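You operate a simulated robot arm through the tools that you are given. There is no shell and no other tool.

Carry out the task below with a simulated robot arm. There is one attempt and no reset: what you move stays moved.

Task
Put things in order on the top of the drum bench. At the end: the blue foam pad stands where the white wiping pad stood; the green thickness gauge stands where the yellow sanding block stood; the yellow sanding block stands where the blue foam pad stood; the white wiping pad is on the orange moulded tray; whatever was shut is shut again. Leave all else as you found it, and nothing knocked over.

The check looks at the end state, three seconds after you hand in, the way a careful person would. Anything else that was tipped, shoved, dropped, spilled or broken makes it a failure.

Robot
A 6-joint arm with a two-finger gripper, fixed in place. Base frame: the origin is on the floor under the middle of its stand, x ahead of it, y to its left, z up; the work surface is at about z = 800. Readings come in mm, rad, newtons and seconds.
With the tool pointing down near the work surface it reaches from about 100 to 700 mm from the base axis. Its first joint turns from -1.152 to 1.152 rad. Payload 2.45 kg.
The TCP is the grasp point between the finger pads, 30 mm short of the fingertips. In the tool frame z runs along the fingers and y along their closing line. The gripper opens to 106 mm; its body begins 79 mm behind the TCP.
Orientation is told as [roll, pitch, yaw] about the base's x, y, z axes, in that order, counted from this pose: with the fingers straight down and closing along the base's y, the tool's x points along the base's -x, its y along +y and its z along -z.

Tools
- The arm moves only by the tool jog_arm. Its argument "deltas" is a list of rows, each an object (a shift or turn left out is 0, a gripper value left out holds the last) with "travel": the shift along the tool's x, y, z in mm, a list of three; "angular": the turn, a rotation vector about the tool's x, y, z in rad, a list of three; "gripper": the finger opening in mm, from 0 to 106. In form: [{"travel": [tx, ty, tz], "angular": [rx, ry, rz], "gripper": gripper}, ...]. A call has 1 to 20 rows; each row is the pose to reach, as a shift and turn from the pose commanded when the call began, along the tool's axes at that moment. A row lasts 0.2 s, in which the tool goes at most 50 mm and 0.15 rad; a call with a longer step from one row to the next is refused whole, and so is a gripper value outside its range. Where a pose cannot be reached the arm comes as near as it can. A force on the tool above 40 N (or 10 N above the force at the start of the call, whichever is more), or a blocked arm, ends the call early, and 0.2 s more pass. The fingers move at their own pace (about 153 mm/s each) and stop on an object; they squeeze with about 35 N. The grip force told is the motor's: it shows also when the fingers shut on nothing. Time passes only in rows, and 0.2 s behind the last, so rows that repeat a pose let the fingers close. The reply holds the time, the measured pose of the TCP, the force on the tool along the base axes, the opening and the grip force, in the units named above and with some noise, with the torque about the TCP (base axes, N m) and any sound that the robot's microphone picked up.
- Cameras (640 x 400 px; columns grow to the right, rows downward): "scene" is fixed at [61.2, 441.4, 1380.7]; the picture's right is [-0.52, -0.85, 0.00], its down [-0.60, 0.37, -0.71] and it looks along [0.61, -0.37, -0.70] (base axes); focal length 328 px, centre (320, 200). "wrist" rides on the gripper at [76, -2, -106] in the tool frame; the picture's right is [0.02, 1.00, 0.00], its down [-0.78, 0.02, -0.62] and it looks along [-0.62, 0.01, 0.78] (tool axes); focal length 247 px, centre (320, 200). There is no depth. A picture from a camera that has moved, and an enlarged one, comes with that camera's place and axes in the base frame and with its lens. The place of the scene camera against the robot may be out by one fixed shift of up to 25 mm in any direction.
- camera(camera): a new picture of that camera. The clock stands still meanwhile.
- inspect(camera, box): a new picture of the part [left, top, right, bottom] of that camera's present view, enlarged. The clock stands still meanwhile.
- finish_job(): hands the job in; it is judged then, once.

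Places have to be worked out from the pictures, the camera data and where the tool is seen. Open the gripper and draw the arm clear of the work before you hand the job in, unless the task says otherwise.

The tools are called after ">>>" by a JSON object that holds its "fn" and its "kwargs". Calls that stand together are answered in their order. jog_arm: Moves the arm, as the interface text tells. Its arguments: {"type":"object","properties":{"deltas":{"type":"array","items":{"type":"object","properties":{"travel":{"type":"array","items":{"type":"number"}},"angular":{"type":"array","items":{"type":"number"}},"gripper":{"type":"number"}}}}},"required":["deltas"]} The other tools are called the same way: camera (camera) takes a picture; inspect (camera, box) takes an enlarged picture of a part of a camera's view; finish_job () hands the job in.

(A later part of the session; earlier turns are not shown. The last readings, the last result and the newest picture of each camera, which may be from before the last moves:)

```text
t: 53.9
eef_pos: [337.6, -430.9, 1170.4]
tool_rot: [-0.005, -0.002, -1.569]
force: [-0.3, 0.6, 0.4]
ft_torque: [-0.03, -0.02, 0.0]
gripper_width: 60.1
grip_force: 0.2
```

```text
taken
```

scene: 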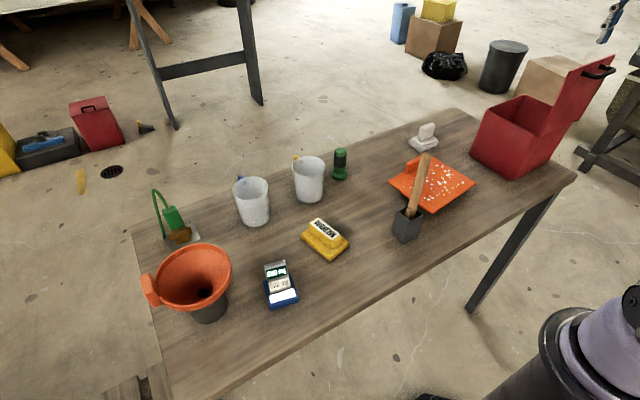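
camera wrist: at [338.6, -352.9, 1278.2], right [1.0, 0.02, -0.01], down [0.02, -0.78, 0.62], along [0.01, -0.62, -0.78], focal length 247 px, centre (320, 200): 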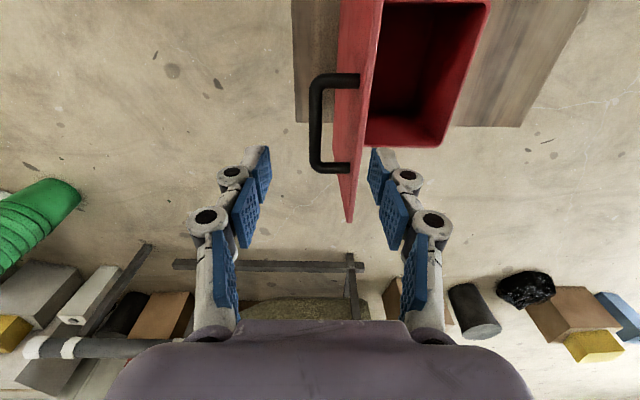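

The bar is at x≈336. I'll narrow the fingers to 22 mm and lower them around the bar.

>>> {"fn": "jog_arm", "kwargs": {"deltas": [{"travel": [0, -3, 0], "gripper": 22}, {"travel": [0, -3, 15], "gripper": 22}, {"travel": [0, -3, 30]}, {"travel": [0, -3, 45]}, {"travel": [0, -3, 59]}, {"travel": [0, -3, 59]}]}}

>>> {"fn": "camera", "kwargs": {"camera": "wrist"}}

>>> {"fn": "inspect", "kwargs": {"camera": "scene", "box": [500, 0, 640, 120]}}

```text
t: 55.3
eef_pos: [334.7, -430.4, 1111.3]
tool_rot: [-0.005, -0.001, -1.57]
force: [-0.7, 0.0, 0.1]
ft_torque: [-0.01, 0.0, -0.01]
gripper_width: 22.1
grip_force: 0.1
```

```text
taken
camera wrist: at [335.8, -352.3, 1218.9], right [1.0, 0.02, -0.01], down [0.02, -0.78, 0.62], along [0.01, -0.62, -0.78], focal length 247 px, centre (320, 200)
```

wrist: 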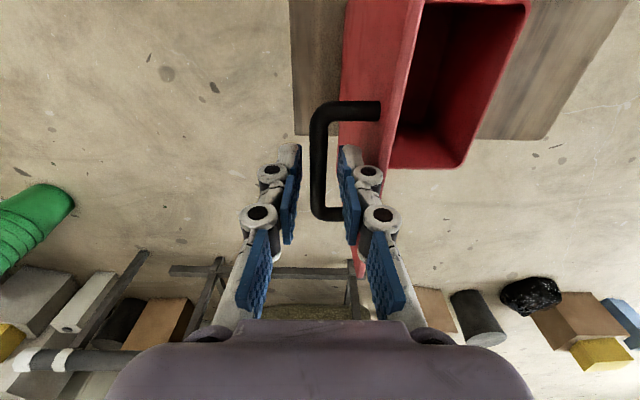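

```text
3.33 times, centred on (570, 60) of scene
camera zoom: at [61.2, 441.4, 1380.7], right [-0.52, -0.85, 0.0], down [-0.6, 0.37, -0.71], along [0.61, -0.37, -0.7], focal length 1093 px, centre (-513, 667)
```

zoom: 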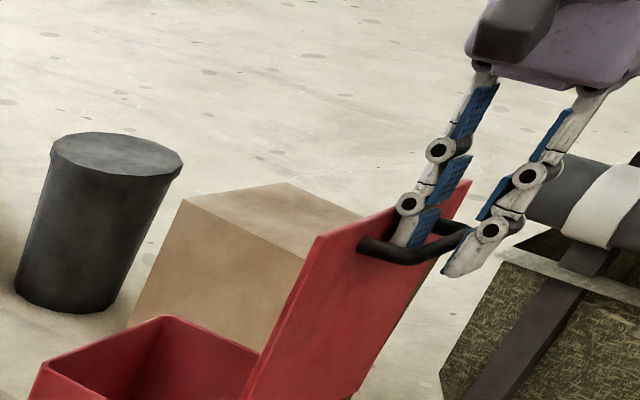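

The bar is between the fingers and the arm is elbow-up. I'll grip and follow the arc back down to about 0.8 rad.

>>> {"fn": "jog_arm", "kwargs": {"deltas": [{"gripper": 8}, {"gripper": 0}, {"gripper": 0}, {"travel": [0, 3, -0.8]}, {"travel": [0, 10, -2]}, {"travel": [0, 17.7, -2.6]}, {"travel": [0, 25, -3]}, {"travel": [0, 32.2, -3]}, {"travel": [0, 39.5, -2.6]}, {"travel": [0, 46.7, -1.9]}, {"travel": [0, 53.8, -0.8]}, {"travel": [0, 60.9, 0.6]}, {"travel": [0, 68, 2.4]}, {"travel": [0, 74.9, 4.6]}, {"travel": [0, 74.9, 4.6]}]}}

>>> {"fn": "inspect", "kwargs": {"camera": "scene", "box": [440, 0, 640, 170]}}

```text
t: 58.5
eef_pos: [409.7, -429.4, 1106.1]
tool_rot: [-0.006, -0.002, -1.57]
force: [-0.5, -1.5, -0.5]
ft_torque: [-0.3, 0.05, -0.52]
gripper_width: 9.1
grip_force: 36.5
```

```text
2.35 times, centred on (540, 85) of scene
camera zoom: at [61.2, 441.3, 1380.7], right [-0.52, -0.85, 0.0], down [-0.6, 0.37, -0.71], along [0.61, -0.37, -0.7], focal length 772 px, centre (-198, 471)
```

zoom: 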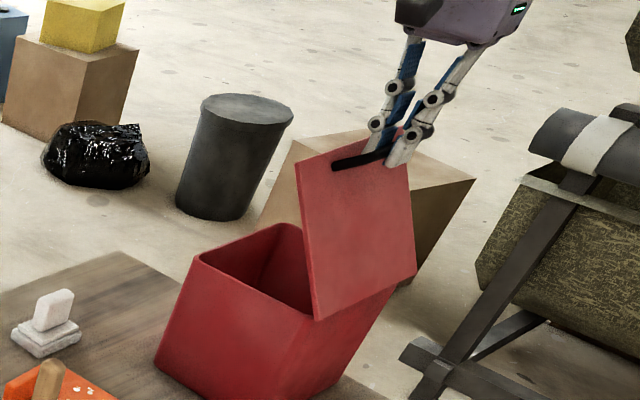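

Forces are near zero, so the arc model fits. Continuing down to about 0.5 rad.

>>> {"fn": "jog_arm", "kwargs": {"deltas": [{"travel": [0, 7, 2.5]}, {"travel": [0, 13.5, 5.2]}, {"travel": [0, 20, 8.4]}, {"travel": [0, 26.3, 11.8]}, {"travel": [0, 32.5, 15.6]}, {"travel": [0, 38.5, 19.7]}, {"travel": [0, 44.3, 24.2]}, {"travel": [0, 49.9, 28.8]}, {"travel": [0, 55.2, 33.8]}, {"travel": [0, 60.2, 38.9]}, {"travel": [0, 60.2, 38.9]}]}}

```text
t: 60.9
eef_pos: [469.5, -428.5, 1067.2]
tool_rot: [-0.005, -0.002, -1.571]
force: [-2.3, -1.5, -3.0]
ft_torque: [-0.26, 0.11, -0.3]
gripper_width: 8.9
grip_force: 36.4
```

The forces stay tiny. Lowering the rest of the way to closed.

>>> {"fn": "jog_arm", "kwargs": {"deltas": [{"travel": [0, 4.8, 5.5]}, {"travel": [0, 9.3, 11.1]}, {"travel": [0, 13.5, 17]}, {"travel": [0, 17.4, 23.1]}, {"travel": [0, 21, 29.4]}, {"travel": [0, 24.4, 35.9]}, {"travel": [0, 27.3, 42.5]}, {"travel": [0, 30, 49.2]}, {"travel": [0, 32.3, 56]}, {"travel": [0, 34, 62]}, {"travel": [0, 34, 62]}]}}

>>> {"fn": "inspect", "kwargs": {"camera": "scene", "box": [440, 10, 640, 180]}}

```text
t: 63.3
eef_pos: [501.6, -430.1, 1007.6]
tool_rot: [-0.005, -0.003, -1.57]
force: [-9.9, -2.4, 30.0]
ft_torque: [-0.06, 0.23, 0.0]
gripper_width: 9.0
grip_force: 37.0
```

```text
2.35 times, centred on (540, 95) of scene
camera zoom: at [60.5, 441.7, 1380.6], right [-0.52, -0.85, 0.0], down [-0.6, 0.37, -0.71], along [0.61, -0.37, -0.7], focal length 772 px, centre (-198, 447)
```

zoom: 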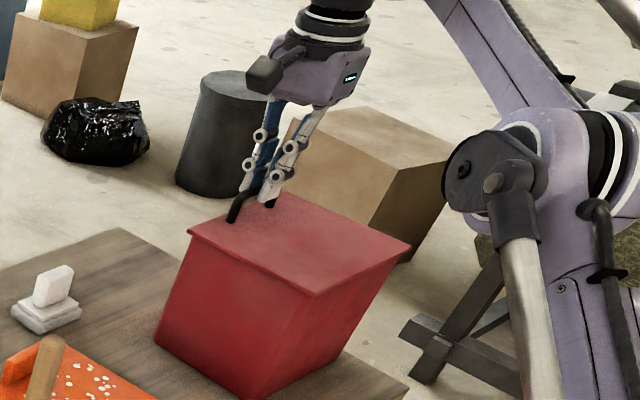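

The lid is shut (30 N of contact). I'll ease off, open the fingers and rise inward to avoid the stretched singularity.

>>> {"fn": "jog_arm", "kwargs": {"deltas": [{"travel": [0, 0, -2], "gripper": 20}, {"travel": [0, 0, -3], "gripper": 40}, {"travel": [0, 0, -3], "gripper": 40}, {"travel": [2, -3, -20]}, {"travel": [6, -8, -42]}, {"travel": [30, -35, -52]}, {"travel": [65, -60, -58]}, {"travel": [100, -80, -60]}, {"travel": [100, -80, -60]}]}}

>>> {"fn": "inspect", "kwargs": {"camera": "scene", "box": [460, 70, 600, 190]}}

>>> {"fn": "camera", "kwargs": {"camera": "wrist"}}

```text
t: 65.3
eef_pos: [424.3, -330.1, 1065.8]
tool_rot: [-0.006, -0.002, -1.573]
force: [0.5, -0.6, 0.3]
ft_torque: [0.02, -0.01, -0.01]
gripper_width: 40.1
grip_force: 0.0
```

```text
3.33 times, centred on (530, 130) of scene
camera zoom: at [61.2, 441.4, 1380.7], right [-0.52, -0.85, 0.0], down [-0.6, 0.37, -0.71], along [0.61, -0.37, -0.7], focal length 1093 px, centre (-380, 433)
```

zoom: 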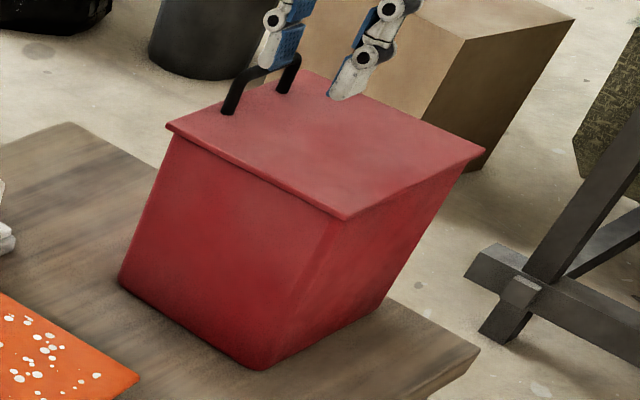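

```text
taken
camera wrist: at [424.6, -252.2, 1172.4], right [1.0, 0.02, -0.01], down [0.02, -0.78, 0.62], along [0.01, -0.62, -0.78], focal length 247 px, centre (320, 200)
```

wrist: 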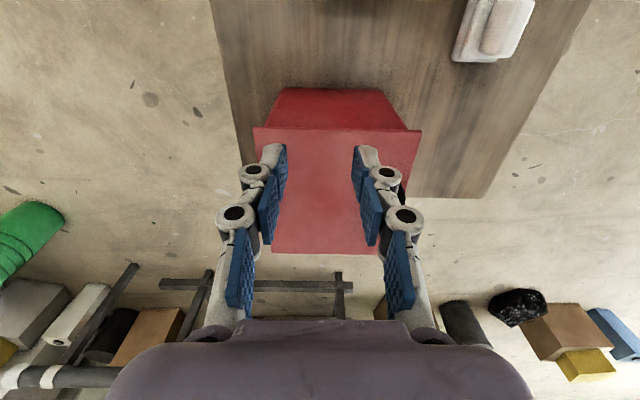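

The box is shut and exactly where it was. Next I'll take a low-angle look at the orange tray and the other items from the robot's side, to find the blue pad.

>>> {"fn": "jog_arm", "kwargs": {"deltas": [{"travel": [40, -25, 1], "angular": [0, 0, -0.14]}, {"travel": [80, -50, 2], "angular": [0, 0, -0.28]}, {"travel": [120, -75, 3], "angular": [0, 0, -0.42]}, {"travel": [160, -100, 4], "angular": [0, 0, -0.56]}, {"travel": [200, -124, 6], "angular": [0, 0, -0.7]}, {"travel": [200, -124, 6], "angular": [0, 0, -0.84]}, {"travel": [200, -124, 6], "angular": [0, 0, -0.98]}, {"travel": [200, -124, 6], "angular": [0, 0, -1.12]}, {"travel": [200, -124, 6], "angular": [0, 0, -1.26]}, {"travel": [200, -124, 6], "angular": [0, 0, -1.4]}, {"travel": [200, -124, 6], "angular": [0, 0, -1.54]}, {"travel": [200, -124, 6], "angular": [0, 0, -1.573]}, {"travel": [200, -124, 6], "angular": [0, 0, -1.573]}]}}

>>> {"fn": "camera", "kwargs": {"camera": "wrist"}}

```text
t: 68.1
eef_pos: [299.3, -128.9, 1059.7]
tool_rot: [-0.001, 0.005, 0.002]
force: [0.3, 0.5, 0.3]
ft_torque: [-0.01, 0.0, 0.02]
gripper_width: 39.8
grip_force: 0.1
```

```text
taken
camera wrist: at [226.4, -130.5, 1167.6], right [-0.02, 1.0, 0.0], down [0.79, 0.02, 0.62], along [0.62, 0.01, -0.79], focal length 247 px, centre (320, 200)
```

wrist: 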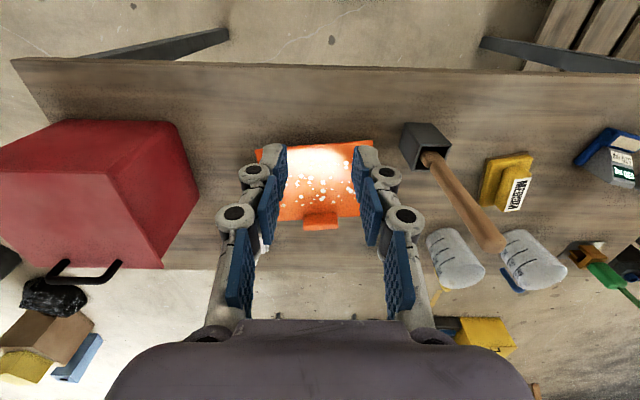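

>>> {"fn": "jog_arm", "kwargs": {"deltas": [{"travel": [0, 0, 25], "angular": [0, -0.13, 0]}, {"travel": [0, 0, 50], "angular": [0, -0.26, 0]}, {"travel": [0, 0, 75], "angular": [0, -0.39, 0]}, {"travel": [0, 0, 95], "angular": [0, -0.5, 0]}, {"travel": [0, 0, 110], "angular": [0, -0.6, 0]}, {"travel": [0, 0, 110], "angular": [0, -0.6, 0]}]}}

>>> {"fn": "camera", "kwargs": {"camera": "wrist"}}

```text
t: 69.5
eef_pos: [299.8, -128.9, 951.4]
tool_rot: [-0.004, -0.596, 0.002]
force: [0.5, 0.4, 0.0]
ft_torque: [0.03, 0.02, 0.03]
gripper_width: 39.8
grip_force: 0.1
```

```text
taken
camera wrist: at [179.0, -131.0, 995.9], right [-0.02, 1.0, -0.01], down [0.3, 0.02, 0.95], along [0.95, 0.01, -0.3], focal length 247 px, centre (320, 200)
```

wrist: 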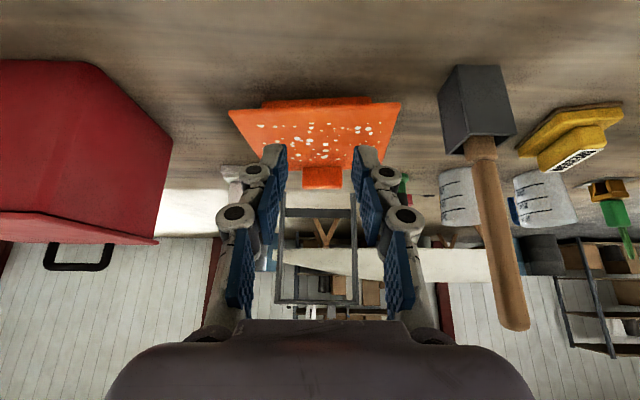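

>>> {"fn": "inspect", "kwargs": {"camera": "wrist", "box": [210, 70, 430, 210]}}

>>> {"fn": "inspect", "kwargs": {"camera": "wrist", "box": [430, 50, 640, 250]}}

```text
2.86 times, centred on (320, 140) of wrist
camera zoom: at [179.0, -131.0, 995.9], right [-0.02, 1.0, -0.01], down [0.3, 0.02, 0.95], along [0.95, 0.01, -0.3], focal length 706 px, centre (320, 371)
```

zoom: 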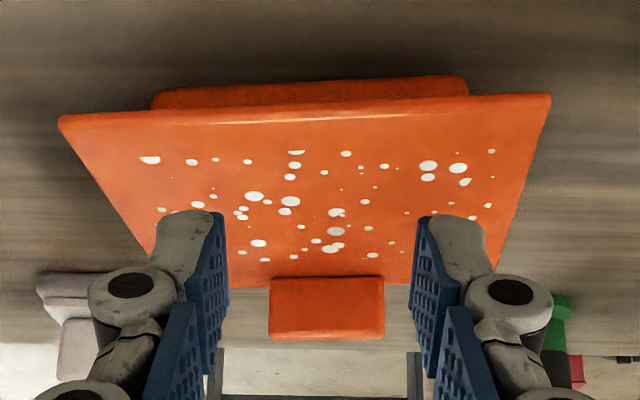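

```text
2.00 times, centred on (535, 150) of wrist
camera zoom: at [179.0, -131.0, 995.9], right [-0.02, 1.0, -0.01], down [0.3, 0.02, 0.95], along [0.95, 0.01, -0.3], focal length 494 px, centre (-110, 300)
```

zoom: 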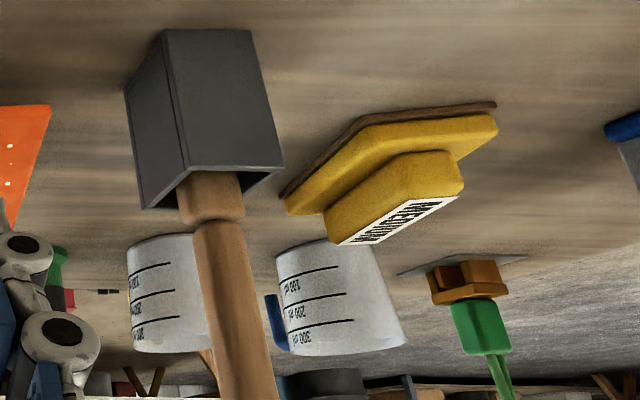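

The tray is a flanged plate on a narrower moulded body, and there's no pad near it. I'll straighten up and look straight into the two jugs.

>>> {"fn": "jog_arm", "kwargs": {"deltas": [{"travel": [-24, 0, -17], "angular": [0, 0.13, 0]}, {"travel": [-48, 0, -34], "angular": [0, 0.26, 0]}, {"travel": [-71, 0, -50], "angular": [0, 0.39, 0]}, {"travel": [-94.6, 0, -67.3], "angular": [0, 0.52, 0]}, {"travel": [-94.6, 0, -67.3], "angular": [0, 0.6, 0]}, {"travel": [-94.6, 0, -67.3], "angular": [0, 0.6, 0]}]}}

```text
t: 70.9
eef_pos: [339.4, -129.8, 1058.6]
tool_rot: [-0.002, 0.006, 0.001]
force: [0.2, 0.6, -0.3]
ft_torque: [0.01, -0.05, 0.01]
gripper_width: 39.8
grip_force: 0.1
```

>>> {"fn": "jog_arm", "kwargs": {"deltas": [{"travel": [-28, 38.5, -5]}, {"travel": [-56, 77, -10]}, {"travel": [-84, 115.5, -15]}, {"travel": [-112, 154, -15]}, {"travel": [-140, 192.5, -15]}, {"travel": [-168, 231, -15]}, {"travel": [-196, 270, -11]}, {"travel": [-196, 270, -11]}]}}

>>> {"fn": "camera", "kwargs": {"camera": "wrist"}}

>>> {"fn": "inspect", "kwargs": {"camera": "wrist", "box": [270, 80, 440, 220]}}

```text
t: 72.7
eef_pos: [536.6, 142.2, 1067.9]
tool_rot: [-0.001, 0.005, 0.002]
force: [-1.2, 0.3, 0.1]
ft_torque: [0.0, 0.01, 0.0]
gripper_width: 39.8
grip_force: 0.0
```

```text
taken
camera wrist: at [461.8, 140.5, 1176.3], right [-0.02, 1.0, 0.0], down [0.79, 0.02, 0.62], along [0.62, 0.01, -0.79], focal length 247 px, centre (320, 200)
```

wrist: 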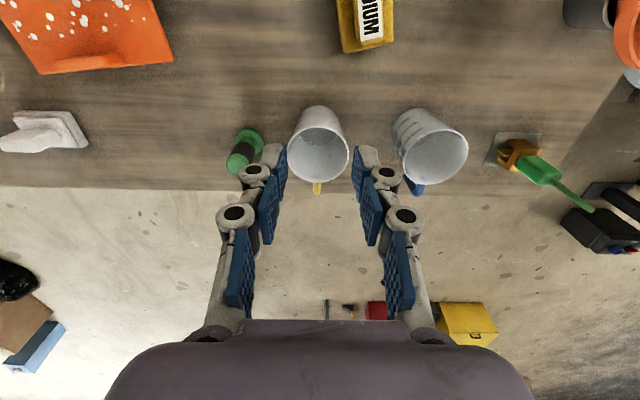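

```text
2.86 times, centred on (355, 150) of wrist
camera zoom: at [461.8, 140.5, 1176.3], right [-0.02, 1.0, 0.0], down [0.79, 0.02, 0.62], along [0.62, 0.01, -0.79], focal length 706 px, centre (220, 343)
```

zoom: 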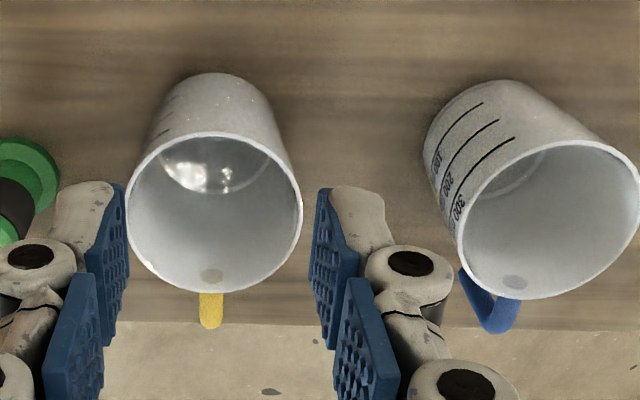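

Both jugs are empty too. I'll go for a close low-angle look at the blue labelled item (base about 53 × 66 mm at (390, 330)), since its body has a foam-like texture.

>>> {"fn": "jog_arm", "kwargs": {"deltas": [{"travel": [43, 22, 0]}, {"travel": [86, 44, 0]}, {"travel": [129, 66, 0]}, {"travel": [172, 88, 0]}, {"travel": [210, 110, 0]}, {"travel": [236, 150, 5]}, {"travel": [236, 185, 30]}, {"travel": [236, 185, 55], "angular": [0, -0.13, 0]}, {"travel": [236, 185, 80], "angular": [0, -0.26, 0]}, {"travel": [236, 185, 100], "angular": [0, -0.39, 0]}, {"travel": [236, 185, 115], "angular": [0, -0.5, 0]}, {"travel": [236, 185, 130], "angular": [0, -0.6, 0]}, {"travel": [236, 185, 130], "angular": [0, -0.6, 0]}]}}

>>> {"fn": "camera", "kwargs": {"camera": "wrist"}}

```text
t: 75.5
eef_pos: [299.2, 325.6, 938.5]
tool_rot: [-0.002, -0.595, 0.003]
force: [0.5, 0.2, 0.2]
ft_torque: [-0.01, -0.01, 0.01]
gripper_width: 39.9
grip_force: 0.1
```

```text
taken
camera wrist: at [177.9, 323.9, 984.8], right [-0.02, 1.0, -0.01], down [0.3, 0.02, 0.95], along [0.95, 0.01, -0.3], focal length 247 px, centre (320, 200)
```

wrist: 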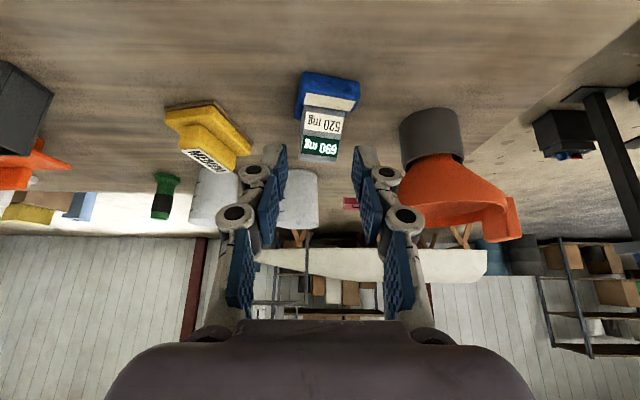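

>>> {"fn": "inspect", "kwargs": {"camera": "wrist", "box": [275, 55, 385, 180]}}

>>> {"fn": "inspect", "kwargs": {"camera": "wrist", "box": [140, 80, 280, 240]}}

>>> {"fn": "inspect", "kwargs": {"camera": "wrist", "box": [380, 90, 540, 250]}}

```text
3.20 times, centred on (330, 118) of wrist
camera zoom: at [177.9, 323.9, 984.8], right [-0.02, 1.0, -0.01], down [0.3, 0.02, 0.95], along [0.95, 0.01, -0.3], focal length 790 px, centre (288, 464)
```

zoom: 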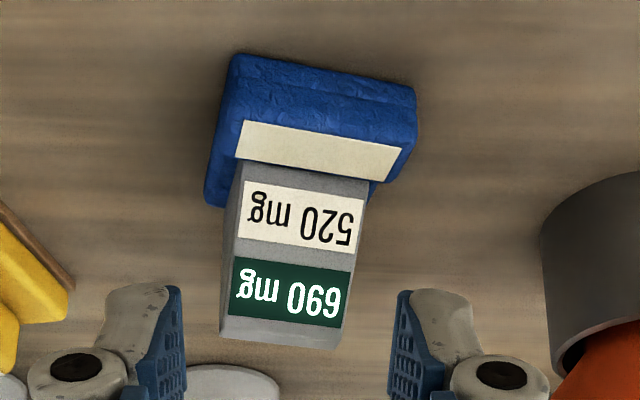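

```text
2.50 times, centred on (210, 160) of wrist
camera zoom: at [177.9, 323.9, 984.8], right [-0.02, 1.0, -0.01], down [0.3, 0.02, 0.95], along [0.95, 0.01, -0.3], focal length 617 px, centre (595, 300)
```

zoom: 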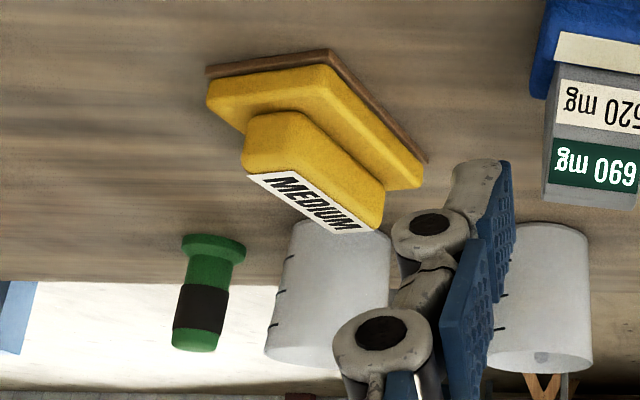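

```text
2.50 times, centred on (460, 170) of wrist
camera zoom: at [177.9, 323.9, 984.8], right [-0.02, 1.0, -0.01], down [0.3, 0.02, 0.95], along [0.95, 0.01, -0.3], focal length 617 px, centre (-30, 275)
```

zoom: 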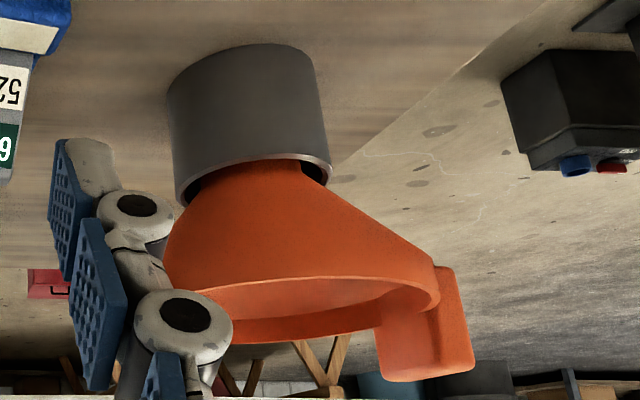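

I'd like to compare the white pad's build with the blue item's. I'll zoom on both from the scene camera.

>>> {"fn": "inspect", "kwargs": {"camera": "scene", "box": [400, 115, 445, 155]}}

>>> {"fn": "inspect", "kwargs": {"camera": "scene", "box": [258, 252, 303, 312]}}

>>> {"fn": "inspect", "kwargs": {"camera": "scene", "box": [295, 210, 355, 265]}}

>>> {"fn": "inspect", "kwargs": {"camera": "scene", "box": [0, 60, 160, 200]}}

```text
10.00 times, centred on (422, 135) of scene
camera zoom: at [61.2, 441.4, 1380.7], right [-0.52, -0.85, 0.0], down [-0.6, 0.37, -0.71], along [0.61, -0.37, -0.7], focal length 3280 px, centre (-705, 850)
```

zoom: 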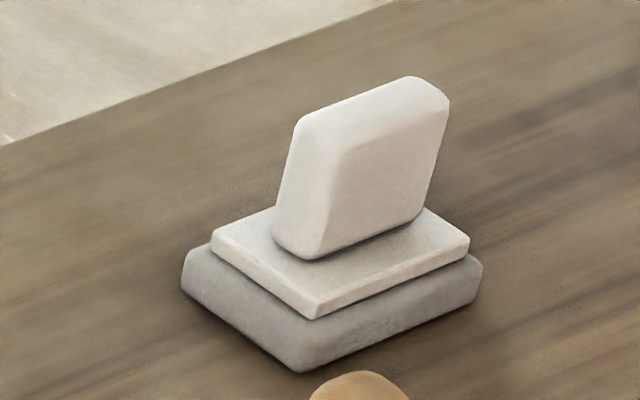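

```text
6.67 times, centred on (280, 282) of scene
camera zoom: at [61.2, 441.4, 1380.7], right [-0.52, -0.85, 0.0], down [-0.6, 0.37, -0.71], along [0.61, -0.37, -0.7], focal length 2186 px, centre (583, -347)
```

zoom: 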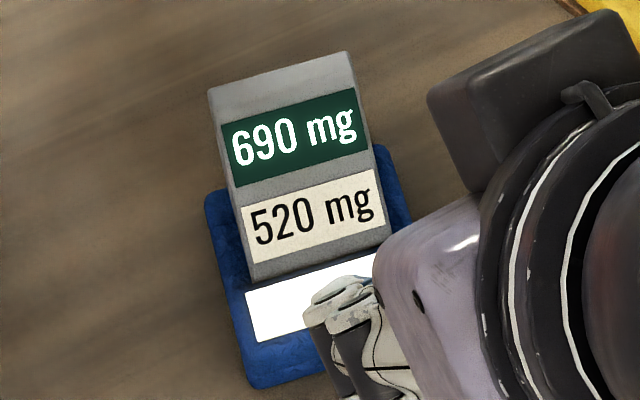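

```text
7.27 times, centred on (325, 238) of scene
camera zoom: at [61.2, 441.4, 1380.7], right [-0.52, -0.85, 0.0], down [-0.6, 0.37, -0.71], along [0.61, -0.37, -0.7], focal length 2385 px, centre (284, -73)
```

zoom: 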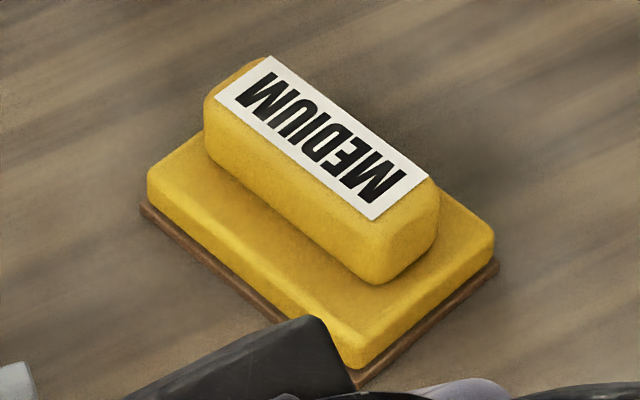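

```text
2.86 times, centred on (80, 130) of scene
camera zoom: at [61.2, 441.4, 1380.7], right [-0.52, -0.85, 0.0], down [-0.6, 0.37, -0.71], along [0.61, -0.37, -0.7], focal length 937 px, centre (1006, 400)
```

zoom: 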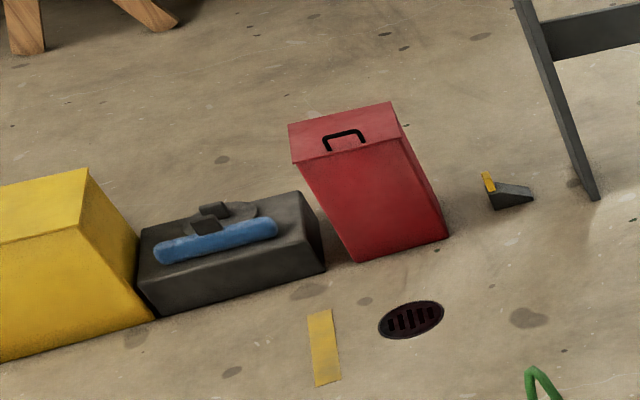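

The box, jugs and tray are ruled out, but there's an area under the funnel cone toward the bench's left end (about x 480–520, y 500–545) that every view so far has missed. I'll straighten up, then turn to yaw +90° to look along +y at it.

>>> {"fn": "jog_arm", "kwargs": {"deltas": [{"travel": [-19, -15, -17], "angular": [0, 0.12, 0]}, {"travel": [-38, -30, -33], "angular": [0, 0.24, 0]}, {"travel": [-57, -45, -50], "angular": [0, 0.36, 0]}, {"travel": [-76, -60, -66], "angular": [0, 0.48, 0]}, {"travel": [-94, -75, -82], "angular": [0, 0.597, 0]}, {"travel": [-94, -75, -82], "angular": [0, 0.597, 0]}]}}

```text
t: 76.9
eef_pos: [331.4, 251.4, 1059.5]
tool_rot: [-0.001, 0.004, 0.002]
force: [-0.4, -0.4, -1.0]
ft_torque: [-0.03, 0.0, 0.01]
gripper_width: 39.9
grip_force: 0.0
```

>>> {"fn": "jog_arm", "kwargs": {"deltas": [{"travel": [-35, 12, 0], "angular": [0, 0, -0.14]}, {"travel": [-70, 24, 0], "angular": [0, 0, -0.28]}, {"travel": [-105, 36, 0], "angular": [0, 0, -0.42]}, {"travel": [-139, 49, 0], "angular": [0, 0, -0.56]}, {"travel": [-139, 49, 0], "angular": [0, 0, -0.7]}, {"travel": [-139, 49, 0], "angular": [0, 0, -0.84]}, {"travel": [-139, 49, 0], "angular": [0, 0, -0.98]}, {"travel": [-139, 49, 0], "angular": [0, 0, -1.12]}, {"travel": [-139, 49, 0], "angular": [0, 0, -1.26]}, {"travel": [-139, 49, 0], "angular": [0, 0, -1.4]}, {"travel": [-139, 49, 0], "angular": [0, 0, -1.54]}, {"travel": [-139, 49, 0], "angular": [0, 0, -1.5708]}, {"travel": [-139, 49, 0], "angular": [0, 0, -1.5708]}]}}

>>> {"fn": "camera", "kwargs": {"camera": "wrist"}}

```text
t: 79.7
eef_pos: [470.6, 299.5, 1058.5]
tool_rot: [0.004, 0.002, 1.575]
force: [-0.1, 0.3, 0.0]
ft_torque: [0.0, 0.01, -0.03]
gripper_width: 39.9
grip_force: 0.1
```

```text
taken
camera wrist: at [473.8, 224.5, 1166.6], right [-1.0, -0.02, 0.0], down [-0.02, 0.78, 0.62], along [-0.02, 0.62, -0.78], focal length 247 px, centre (320, 200)
```

wrist: 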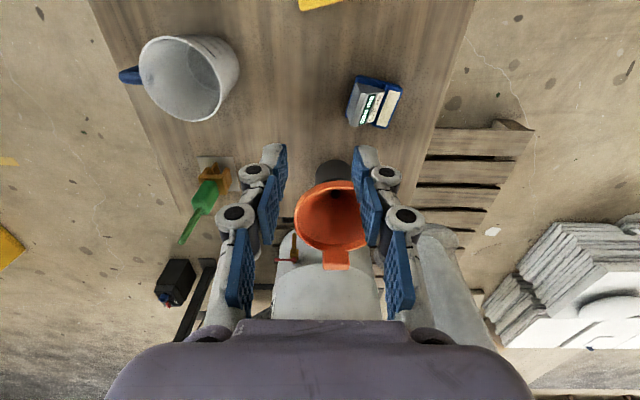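

>>> {"fn": "jog_arm", "kwargs": {"deltas": [{"travel": [0, -5, 25], "angular": [0, -0.12, 0]}, {"travel": [0, -10, 50], "angular": [0, -0.24, 0]}, {"travel": [0, -15, 75], "angular": [0, -0.36, 0]}, {"travel": [0, -20, 95], "angular": [0, -0.48, 0]}, {"travel": [0, -20, 105], "angular": [0, -0.6, 0]}, {"travel": [0, -20, 105], "angular": [0, -0.6, 0]}]}}

>>> {"fn": "camera", "kwargs": {"camera": "wrist"}}

>>> {"fn": "inspect", "kwargs": {"camera": "wrist", "box": [220, 60, 440, 240]}}

```text
t: 81.1
eef_pos: [491.6, 299.3, 954.6]
tool_rot: [0.005, -0.599, 1.571]
force: [0.3, 0.4, 0.7]
ft_torque: [0.01, 0.01, 0.01]
gripper_width: 40.2
grip_force: 0.1
```

```text
taken
camera wrist: at [493.7, 176.5, 999.7], right [-1.0, -0.02, -0.01], down [-0.02, 0.3, 0.96], along [-0.02, 0.95, -0.3], focal length 247 px, centre (320, 200)
```

wrist: 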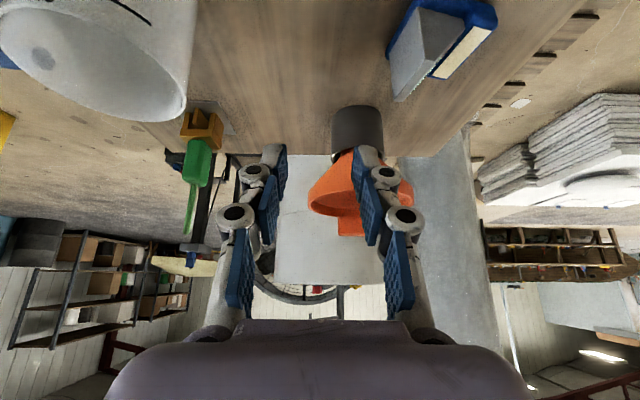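

```text
2.22 times, centred on (330, 150) of wrist
camera zoom: at [493.7, 176.5, 999.7], right [-1.0, -0.02, -0.01], down [-0.02, 0.3, 0.96], along [-0.02, 0.95, -0.3], focal length 549 px, centre (298, 311)
```

zoom: 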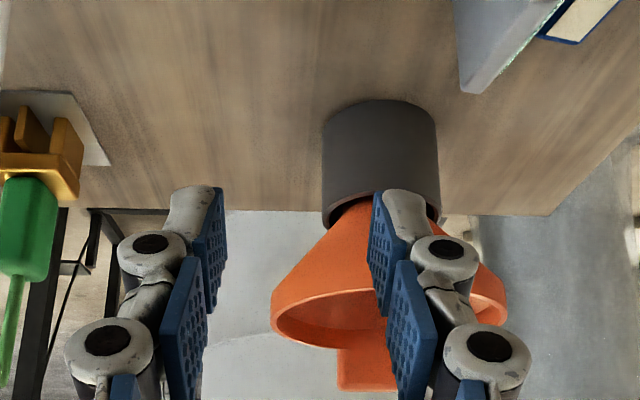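

There's nothing hidden behind the funnel. The one remaining blind strip is behind the two jugs (x 645–710). I'll move to the far side and look along +y past them.

>>> {"fn": "jog_arm", "kwargs": {"deltas": [{"travel": [-28, 0, -41]}, {"travel": [-54, 0, -80]}, {"travel": [-21, -25, -104]}, {"travel": [14, -50, -129]}, {"travel": [49, -75, -153]}, {"travel": [85, -100, -178]}, {"travel": [115, -126, -199]}, {"travel": [145, -140, -172]}, {"travel": [170, -140, -141]}, {"travel": [170, -140, -141]}]}}

>>> {"fn": "camera", "kwargs": {"camera": "wrist"}}

>>> {"fn": "camera", "kwargs": {"camera": "scene"}}

```text
refused: row 6 steps farther than a row can; nothing moved
```

```text
taken
camera wrist: at [493.7, 176.5, 999.7], right [-1.0, -0.02, -0.01], down [-0.02, 0.3, 0.96], along [-0.02, 0.95, -0.3], focal length 247 px, centre (320, 200)
```

wrist: 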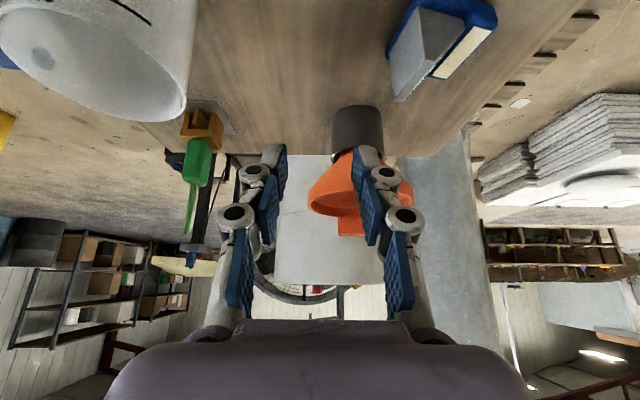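

```text
taken
```

scene: 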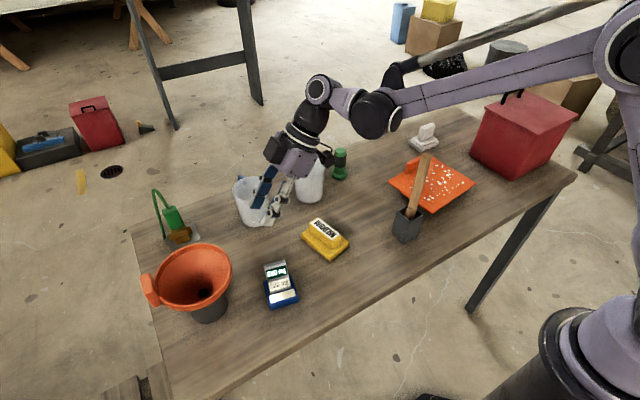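

The move was refused only because one step was slightly over the limit. I'm repeating it with smaller steps.

>>> {"fn": "jog_arm", "kwargs": {"deltas": [{"travel": [-27, 0, -39]}, {"travel": [-54, 0, -78]}, {"travel": [-23, -22, -100]}, {"travel": [8, -44, -122]}, {"travel": [39, -66, -144]}, {"travel": [70, -88, -166]}, {"travel": [100, -110, -187]}, {"travel": [124, -132, -195]}, {"travel": [147, -140, -165]}, {"travel": [170, -140, -141]}, {"travel": [170, -140, -141]}]}}

>>> {"fn": "camera", "kwargs": {"camera": "wrist"}}

>>> {"fn": "camera", "kwargs": {"camera": "scene"}}

```text
t: 83.5
eef_pos: [630.2, 80.1, 973.3]
tool_rot: [0.003, -0.596, 1.57]
force: [-0.9, 0.9, -0.1]
ft_torque: [-0.02, 0.01, 0.0]
gripper_width: 39.9
grip_force: 0.0
```

```text
taken
camera wrist: at [634.5, -43.0, 1020.2], right [-1.0, -0.02, -0.01], down [-0.01, 0.3, 0.95], along [-0.02, 0.95, -0.3], focal length 247 px, centre (320, 200)
```

wrist: 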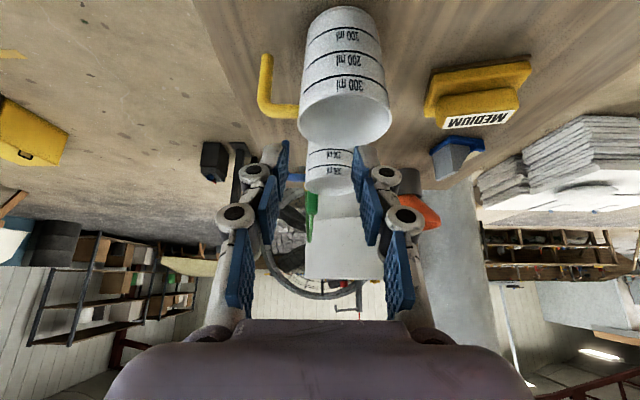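

```text
taken
```

scene: 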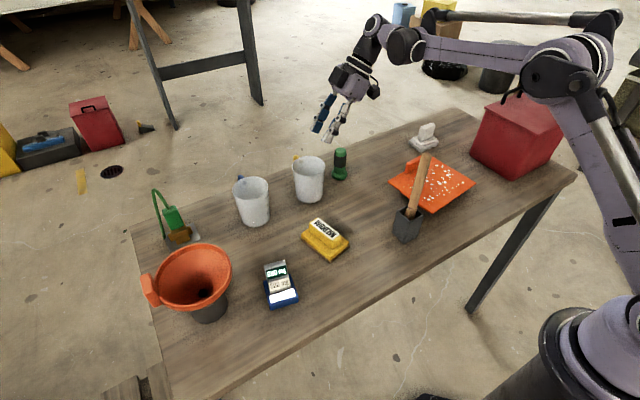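

No pad behind the jugs either. From here the blue item can be seen from behind, so I'll zoom in on it, and on the tray side as well.

>>> {"fn": "inspect", "kwargs": {"camera": "wrist", "box": [420, 120, 500, 190]}}

>>> {"fn": "inspect", "kwargs": {"camera": "wrist", "box": [190, 100, 400, 260]}}

```text
5.71 times, centred on (460, 155) of wrist
camera zoom: at [634.5, -43.0, 1020.2], right [-1.0, -0.02, -0.01], down [-0.01, 0.3, 0.95], along [-0.02, 0.95, -0.3], focal length 1411 px, centre (-480, 457)
```

zoom: 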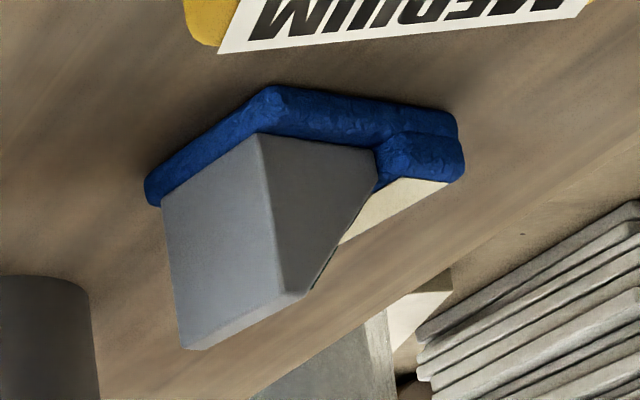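

```text
2.50 times, centred on (295, 180) of wrist
camera zoom: at [634.5, -43.0, 1020.2], right [-1.0, -0.02, -0.01], down [-0.01, 0.3, 0.95], along [-0.02, 0.95, -0.3], focal length 617 px, centre (382, 250)
```

zoom: 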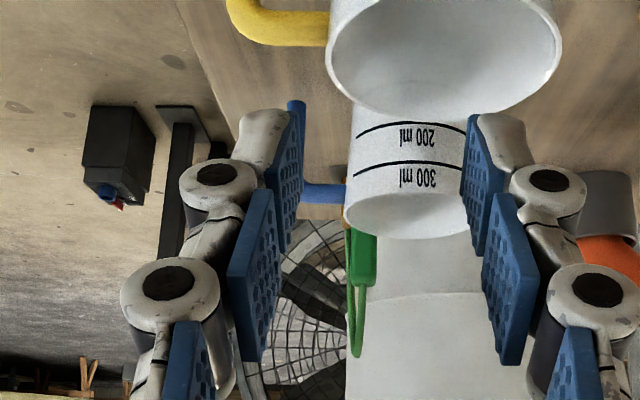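

The blue item turns out to be one unit: a lumpy foam-textured blue slab with a grey wedge grip carrying labels. Before deciding, I'll also study the green and brown assembly on its plate, to be sure which green object is the gauge.

>>> {"fn": "jog_arm", "kwargs": {"deltas": [{"travel": [-23, 0, -33], "angular": [0, 0.12, 0]}, {"travel": [-40, 0, -58], "angular": [0, 0.24, 0]}, {"travel": [-70, 20, -40], "angular": [0, 0.36, 0]}, {"travel": [-100, 45, -20], "angular": [0, 0.48, 0]}, {"travel": [-135, 60, 0], "angular": [0, 0.597, 0]}, {"travel": [-170, 75, 20], "angular": [0, 0.597, 0]}, {"travel": [-170, 75, 20], "angular": [0, 0.597, 0]}]}}

>>> {"fn": "camera", "kwargs": {"camera": "wrist"}}

```text
t: 85.1
eef_pos: [553.9, 232.5, 1053.4]
tool_rot: [0.0, 0.001, 1.572]
force: [-0.2, -0.2, -0.1]
ft_torque: [0.04, 0.01, 0.01]
gripper_width: 40.1
grip_force: 0.0
```

```text
taken
camera wrist: at [558.3, 156.0, 1161.5], right [-1.0, -0.02, 0.0], down [-0.02, 0.78, 0.62], along [-0.02, 0.62, -0.78], focal length 247 px, centre (320, 200)
```

wrist: 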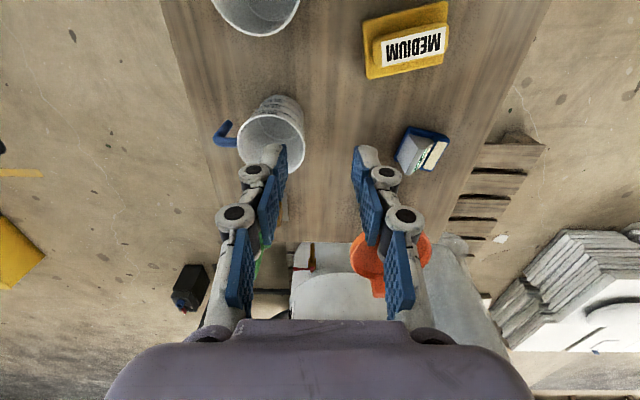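

The clamp assembly works out to about (645, 468), r≈800 mm, which is beyond reach. So the free-standing green cylinder is the gauge, and by elimination the blue labelled foam-textured item is the blue pad. I'll start with the white pad: move over it at yaw 0 for precise views.

>>> {"fn": "jog_arm", "kwargs": {"deltas": [{"travel": [42, -1, 0], "angular": [0, 0, 0.14]}, {"travel": [84, -1, 0], "angular": [0, 0, 0.28]}, {"travel": [126, -1, 0], "angular": [0, 0, 0.42]}, {"travel": [168, -1, 0], "angular": [0, 0, 0.56]}, {"travel": [210, -1, 0], "angular": [0, 0, 0.7]}, {"travel": [252, -1, 0], "angular": [0, 0, 0.84]}, {"travel": [294, -1, 0], "angular": [0, 0, 0.98]}, {"travel": [336, -1, 0], "angular": [0, 0, 1.12]}, {"travel": [378, -1, 5], "angular": [0, 0, 1.26]}, {"travel": [420, -1, 20], "angular": [0, 0, 1.4]}, {"travel": [460, -1, 40], "angular": [0, 0, 1.54]}, {"travel": [490, -1, 60], "angular": [0, 0, 1.572]}, {"travel": [490, -1, 60], "angular": [0, 0, 1.572]}]}}

>>> {"fn": "camera", "kwargs": {"camera": "wrist"}}

>>> {"fn": "inspect", "kwargs": {"camera": "wrist", "box": [240, 60, 400, 200]}}

```text
t: 87.9
eef_pos: [557.2, -257.9, 993.0]
tool_rot: [-0.001, 0.003, -0.001]
force: [-0.1, 0.6, 0.0]
ft_torque: [0.02, -0.02, -0.02]
gripper_width: 40.2
grip_force: 0.1
```

```text
taken
camera wrist: at [482.9, -258.9, 1100.2], right [-0.02, 1.0, 0.0], down [0.78, 0.02, 0.62], along [0.62, 0.01, -0.79], focal length 247 px, centre (320, 200)
```

wrist: 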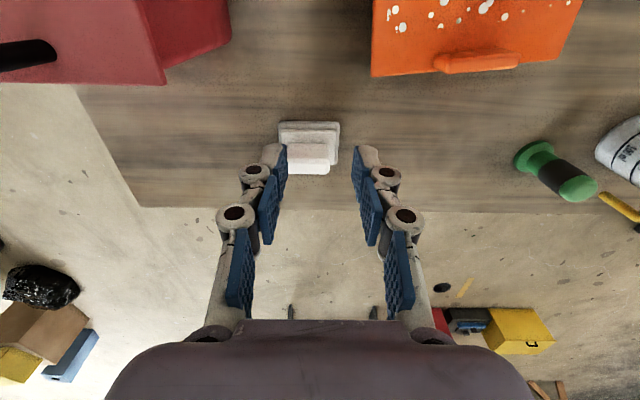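

```text
2.86 times, centred on (320, 130) of wrist
camera zoom: at [482.9, -258.9, 1100.2], right [-0.02, 1.0, 0.0], down [0.78, 0.02, 0.62], along [0.62, 0.01, -0.79], focal length 706 px, centre (320, 400)
```

zoom: 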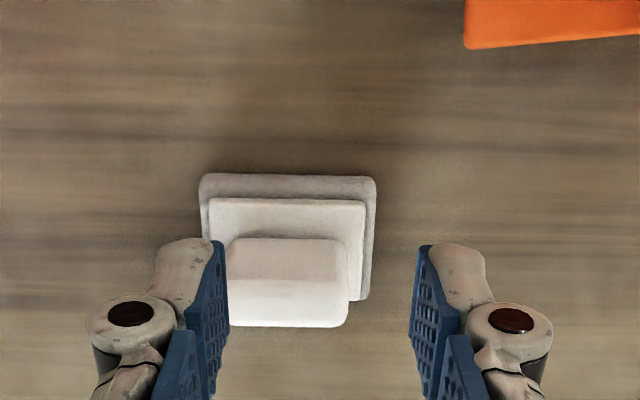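

The white pad's base spans x 593–650, y -308…-235 (centre ≈(621.5, -271)), and its handle is 51 mm wide in y and about 21 mm thick near x 626. I'll open to 85 mm and come above it.

>>> {"fn": "jog_arm", "kwargs": {"deltas": [{"travel": [-23, -4, 20], "gripper": 85}, {"travel": [-46, -9, 42]}, {"travel": [-69, -13, 68]}, {"travel": [-69, -13, 68]}]}}

>>> {"fn": "camera", "kwargs": {"camera": "wrist"}}

>>> {"fn": "inspect", "kwargs": {"camera": "wrist", "box": [240, 80, 400, 220]}}

>>> {"fn": "inspect", "kwargs": {"camera": "scene", "box": [380, 60, 480, 160]}}

```text
t: 88.9
eef_pos: [626.5, -269.8, 924.7]
tool_rot: [0.001, 0.004, 0.0]
force: [0.3, -0.2, -0.4]
ft_torque: [-0.03, 0.01, -0.03]
gripper_width: 84.9
grip_force: 0.1
```

```text
taken
camera wrist: at [551.8, -271.8, 1032.9], right [-0.02, 1.0, 0.0], down [0.78, 0.02, 0.62], along [0.62, 0.01, -0.79], focal length 247 px, centre (320, 200)
```

wrist: 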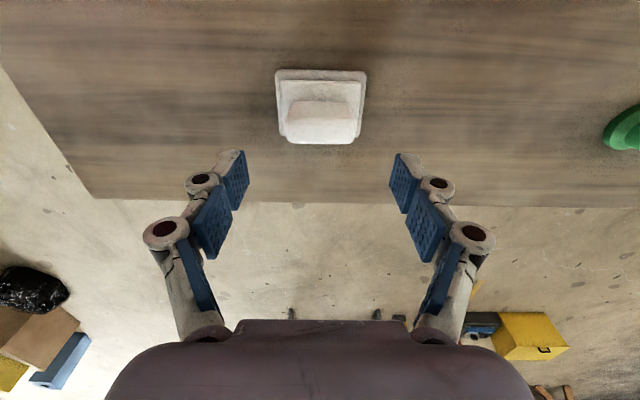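

```text
2.86 times, centred on (320, 150) of wrist
camera zoom: at [551.8, -271.8, 1032.9], right [-0.02, 1.0, 0.0], down [0.78, 0.02, 0.62], along [0.62, 0.01, -0.79], focal length 706 px, centre (320, 343)
```

zoom: 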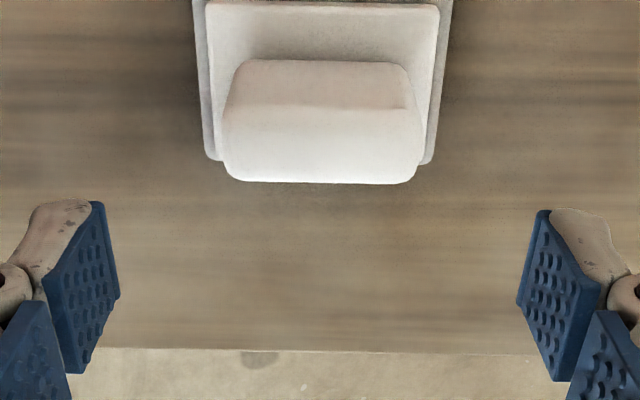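

```text
4.00 times, centred on (430, 110) of scene
camera zoom: at [61.2, 441.4, 1380.7], right [-0.52, -0.85, 0.0], down [-0.6, 0.37, -0.71], along [0.61, -0.37, -0.7], focal length 1312 px, centre (-120, 560)
```

zoom: 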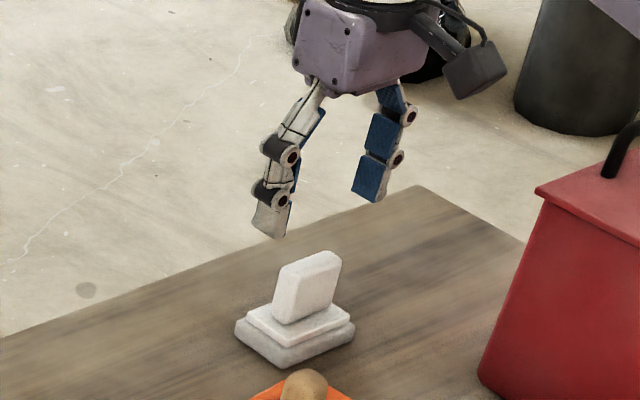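

The handle spans x 615–636, y -296…-244 with its top near z 857, and the TCP is centred on it. Descending to z≈858, then closing.

>>> {"fn": "jog_arm", "kwargs": {"deltas": [{"travel": [1, -0.5, 25]}, {"travel": [1, -0.5, 48]}, {"travel": [1, -0.5, 60]}, {"travel": [1, -0.5, 66]}, {"travel": [1, -0.5, 66]}]}}

>>> {"fn": "inspect", "kwargs": {"camera": "scene", "box": [390, 90, 470, 160]}}

>>> {"fn": "inspect", "kwargs": {"camera": "wrist", "box": [160, 60, 480, 260]}}

```text
t: 90.1
eef_pos: [623.9, -270.8, 860.0]
tool_rot: [0.002, 0.003, 0.001]
force: [-0.9, -1.0, -0.4]
ft_torque: [0.03, -0.01, -0.01]
gripper_width: 84.9
grip_force: 0.1
```

```text
5.71 times, centred on (430, 125) of scene
camera zoom: at [61.2, 441.4, 1380.7], right [-0.52, -0.85, 0.0], down [-0.6, 0.37, -0.71], along [0.61, -0.37, -0.7], focal length 1874 px, centre (-309, 629)
```

zoom: 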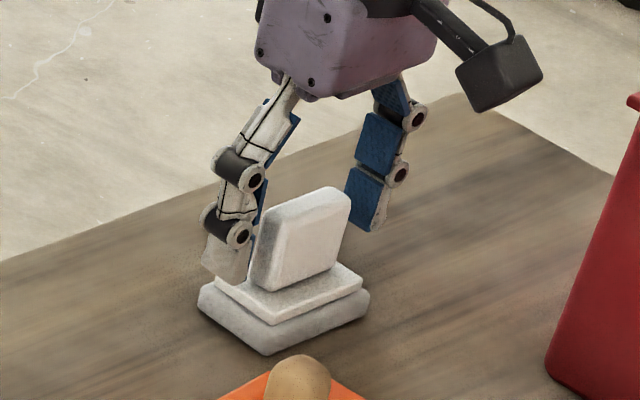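

```text
2.00 times, centred on (320, 160) of wrist
camera zoom: at [549.9, -273.0, 966.7], right [-0.02, 1.0, 0.0], down [0.78, 0.02, 0.62], along [0.62, 0.01, -0.79], focal length 494 px, centre (320, 280)
```

zoom: 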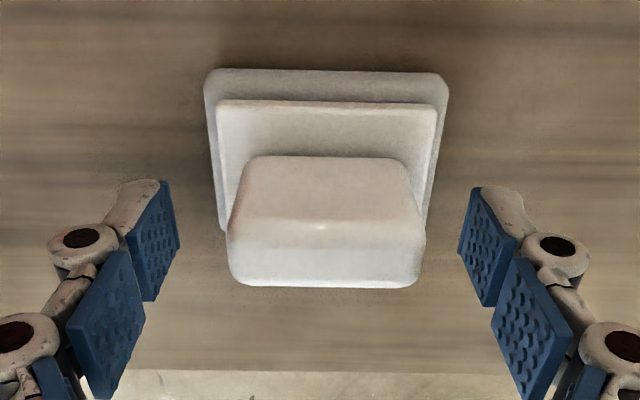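

Fingers are either side of the handle. Closing the grip.

>>> {"fn": "jog_arm", "kwargs": {"deltas": [{"gripper": 60}, {"gripper": 45}, {"gripper": 40}, {"gripper": 40}]}}

>>> {"fn": "inspect", "kwargs": {"camera": "scene", "box": [390, 90, 470, 160]}}

```text
t: 91.1
eef_pos: [623.9, -270.9, 859.3]
tool_rot: [0.001, 0.0, 0.0]
force: [-1.1, 0.2, 1.3]
ft_torque: [0.1, 0.03, -0.03]
gripper_width: 48.7
grip_force: 35.3
```

```text
5.71 times, centred on (430, 125) of scene
camera zoom: at [61.2, 441.4, 1380.7], right [-0.52, -0.85, 0.0], down [-0.6, 0.37, -0.71], along [0.61, -0.37, -0.7], focal length 1874 px, centre (-309, 629)
```

zoom: 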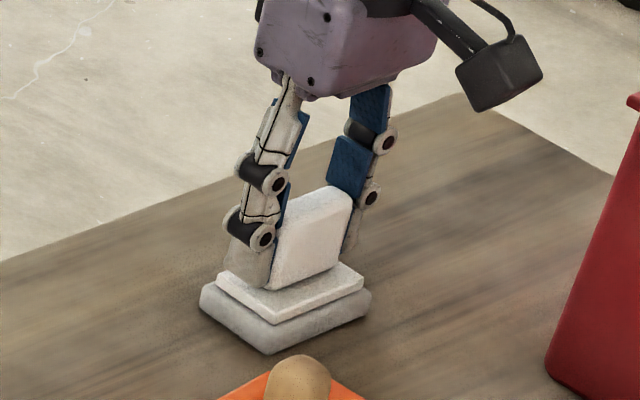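

Gripped firmly (48.7 mm, 35 N). I'll lift and carry the white pad over the tray (target about (449, -135)), staying clear of the stick and the box.

>>> {"fn": "jog_arm", "kwargs": {"deltas": [{"travel": [0, 0, -12]}, {"travel": [0, 0, -35]}, {"travel": [0, 0, -60]}, {"travel": [25, 18, -80]}, {"travel": [58, 43, -92]}, {"travel": [94, 70, -95]}, {"travel": [130, 97, -95]}, {"travel": [160, 120, -95]}, {"travel": [176, 135, -95]}, {"travel": [176, 135, -95]}]}}

>>> {"fn": "camera", "kwargs": {"camera": "wrist"}}

>>> {"fn": "camera", "kwargs": {"camera": "scene"}}

```text
t: 93.3
eef_pos: [448.9, -136.9, 954.6]
tool_rot: [0.0, 0.001, 0.0]
force: [0.1, 0.7, -0.7]
ft_torque: [0.02, 0.01, 0.01]
gripper_width: 48.9
grip_force: 35.1
```

```text
taken
camera wrist: at [374.6, -137.8, 1061.8], right [-0.02, 1.0, 0.0], down [0.78, 0.02, 0.62], along [0.62, 0.01, -0.79], focal length 247 px, centre (320, 200)
```

wrist: 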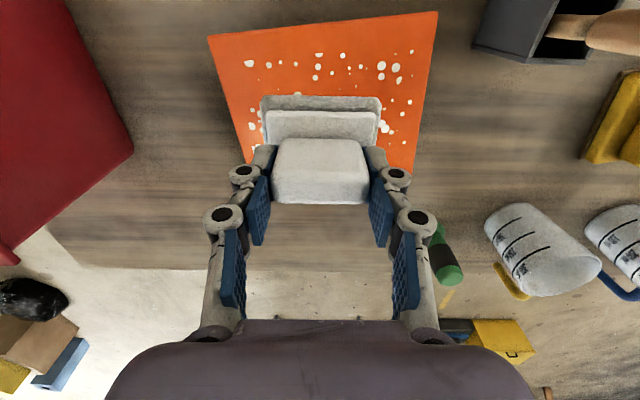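

```text
taken
```

scene: 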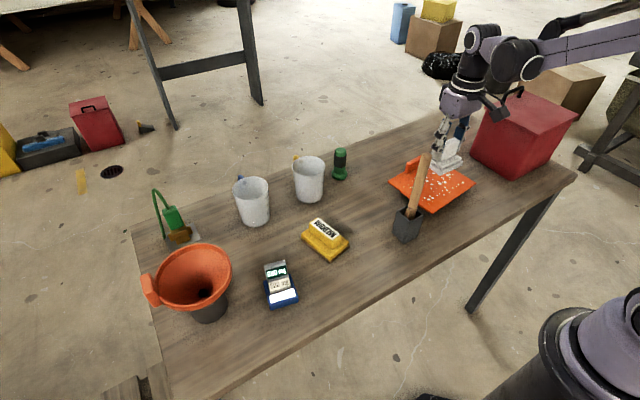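

The pad hangs level above the tray. Lowering to just above the expected contact height (tray top ≈840, so contact near TCP z 899).

>>> {"fn": "jog_arm", "kwargs": {"deltas": [{"travel": [0, 0, 20]}, {"travel": [0, 0, 38]}, {"travel": [0, 0, 46]}, {"travel": [0, 0, 50]}, {"travel": [0, 0, 50]}]}}

>>> {"fn": "inspect", "kwargs": {"camera": "scene", "box": [380, 110, 490, 220]}}

```text
t: 94.5
eef_pos: [448.6, -136.6, 903.9]
tool_rot: [-0.001, 0.003, 0.0]
force: [0.0, 0.0, -1.4]
ft_torque: [0.0, 0.0, -0.01]
gripper_width: 49.0
grip_force: 35.0
```

```text
3.64 times, centred on (435, 165) of scene
camera zoom: at [61.2, 441.4, 1380.7], right [-0.52, -0.85, 0.0], down [-0.6, 0.37, -0.71], along [0.61, -0.37, -0.7], focal length 1192 px, centre (-98, 327)
```

zoom: 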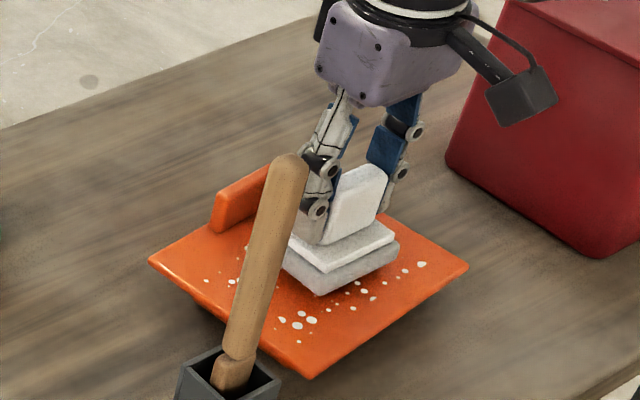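

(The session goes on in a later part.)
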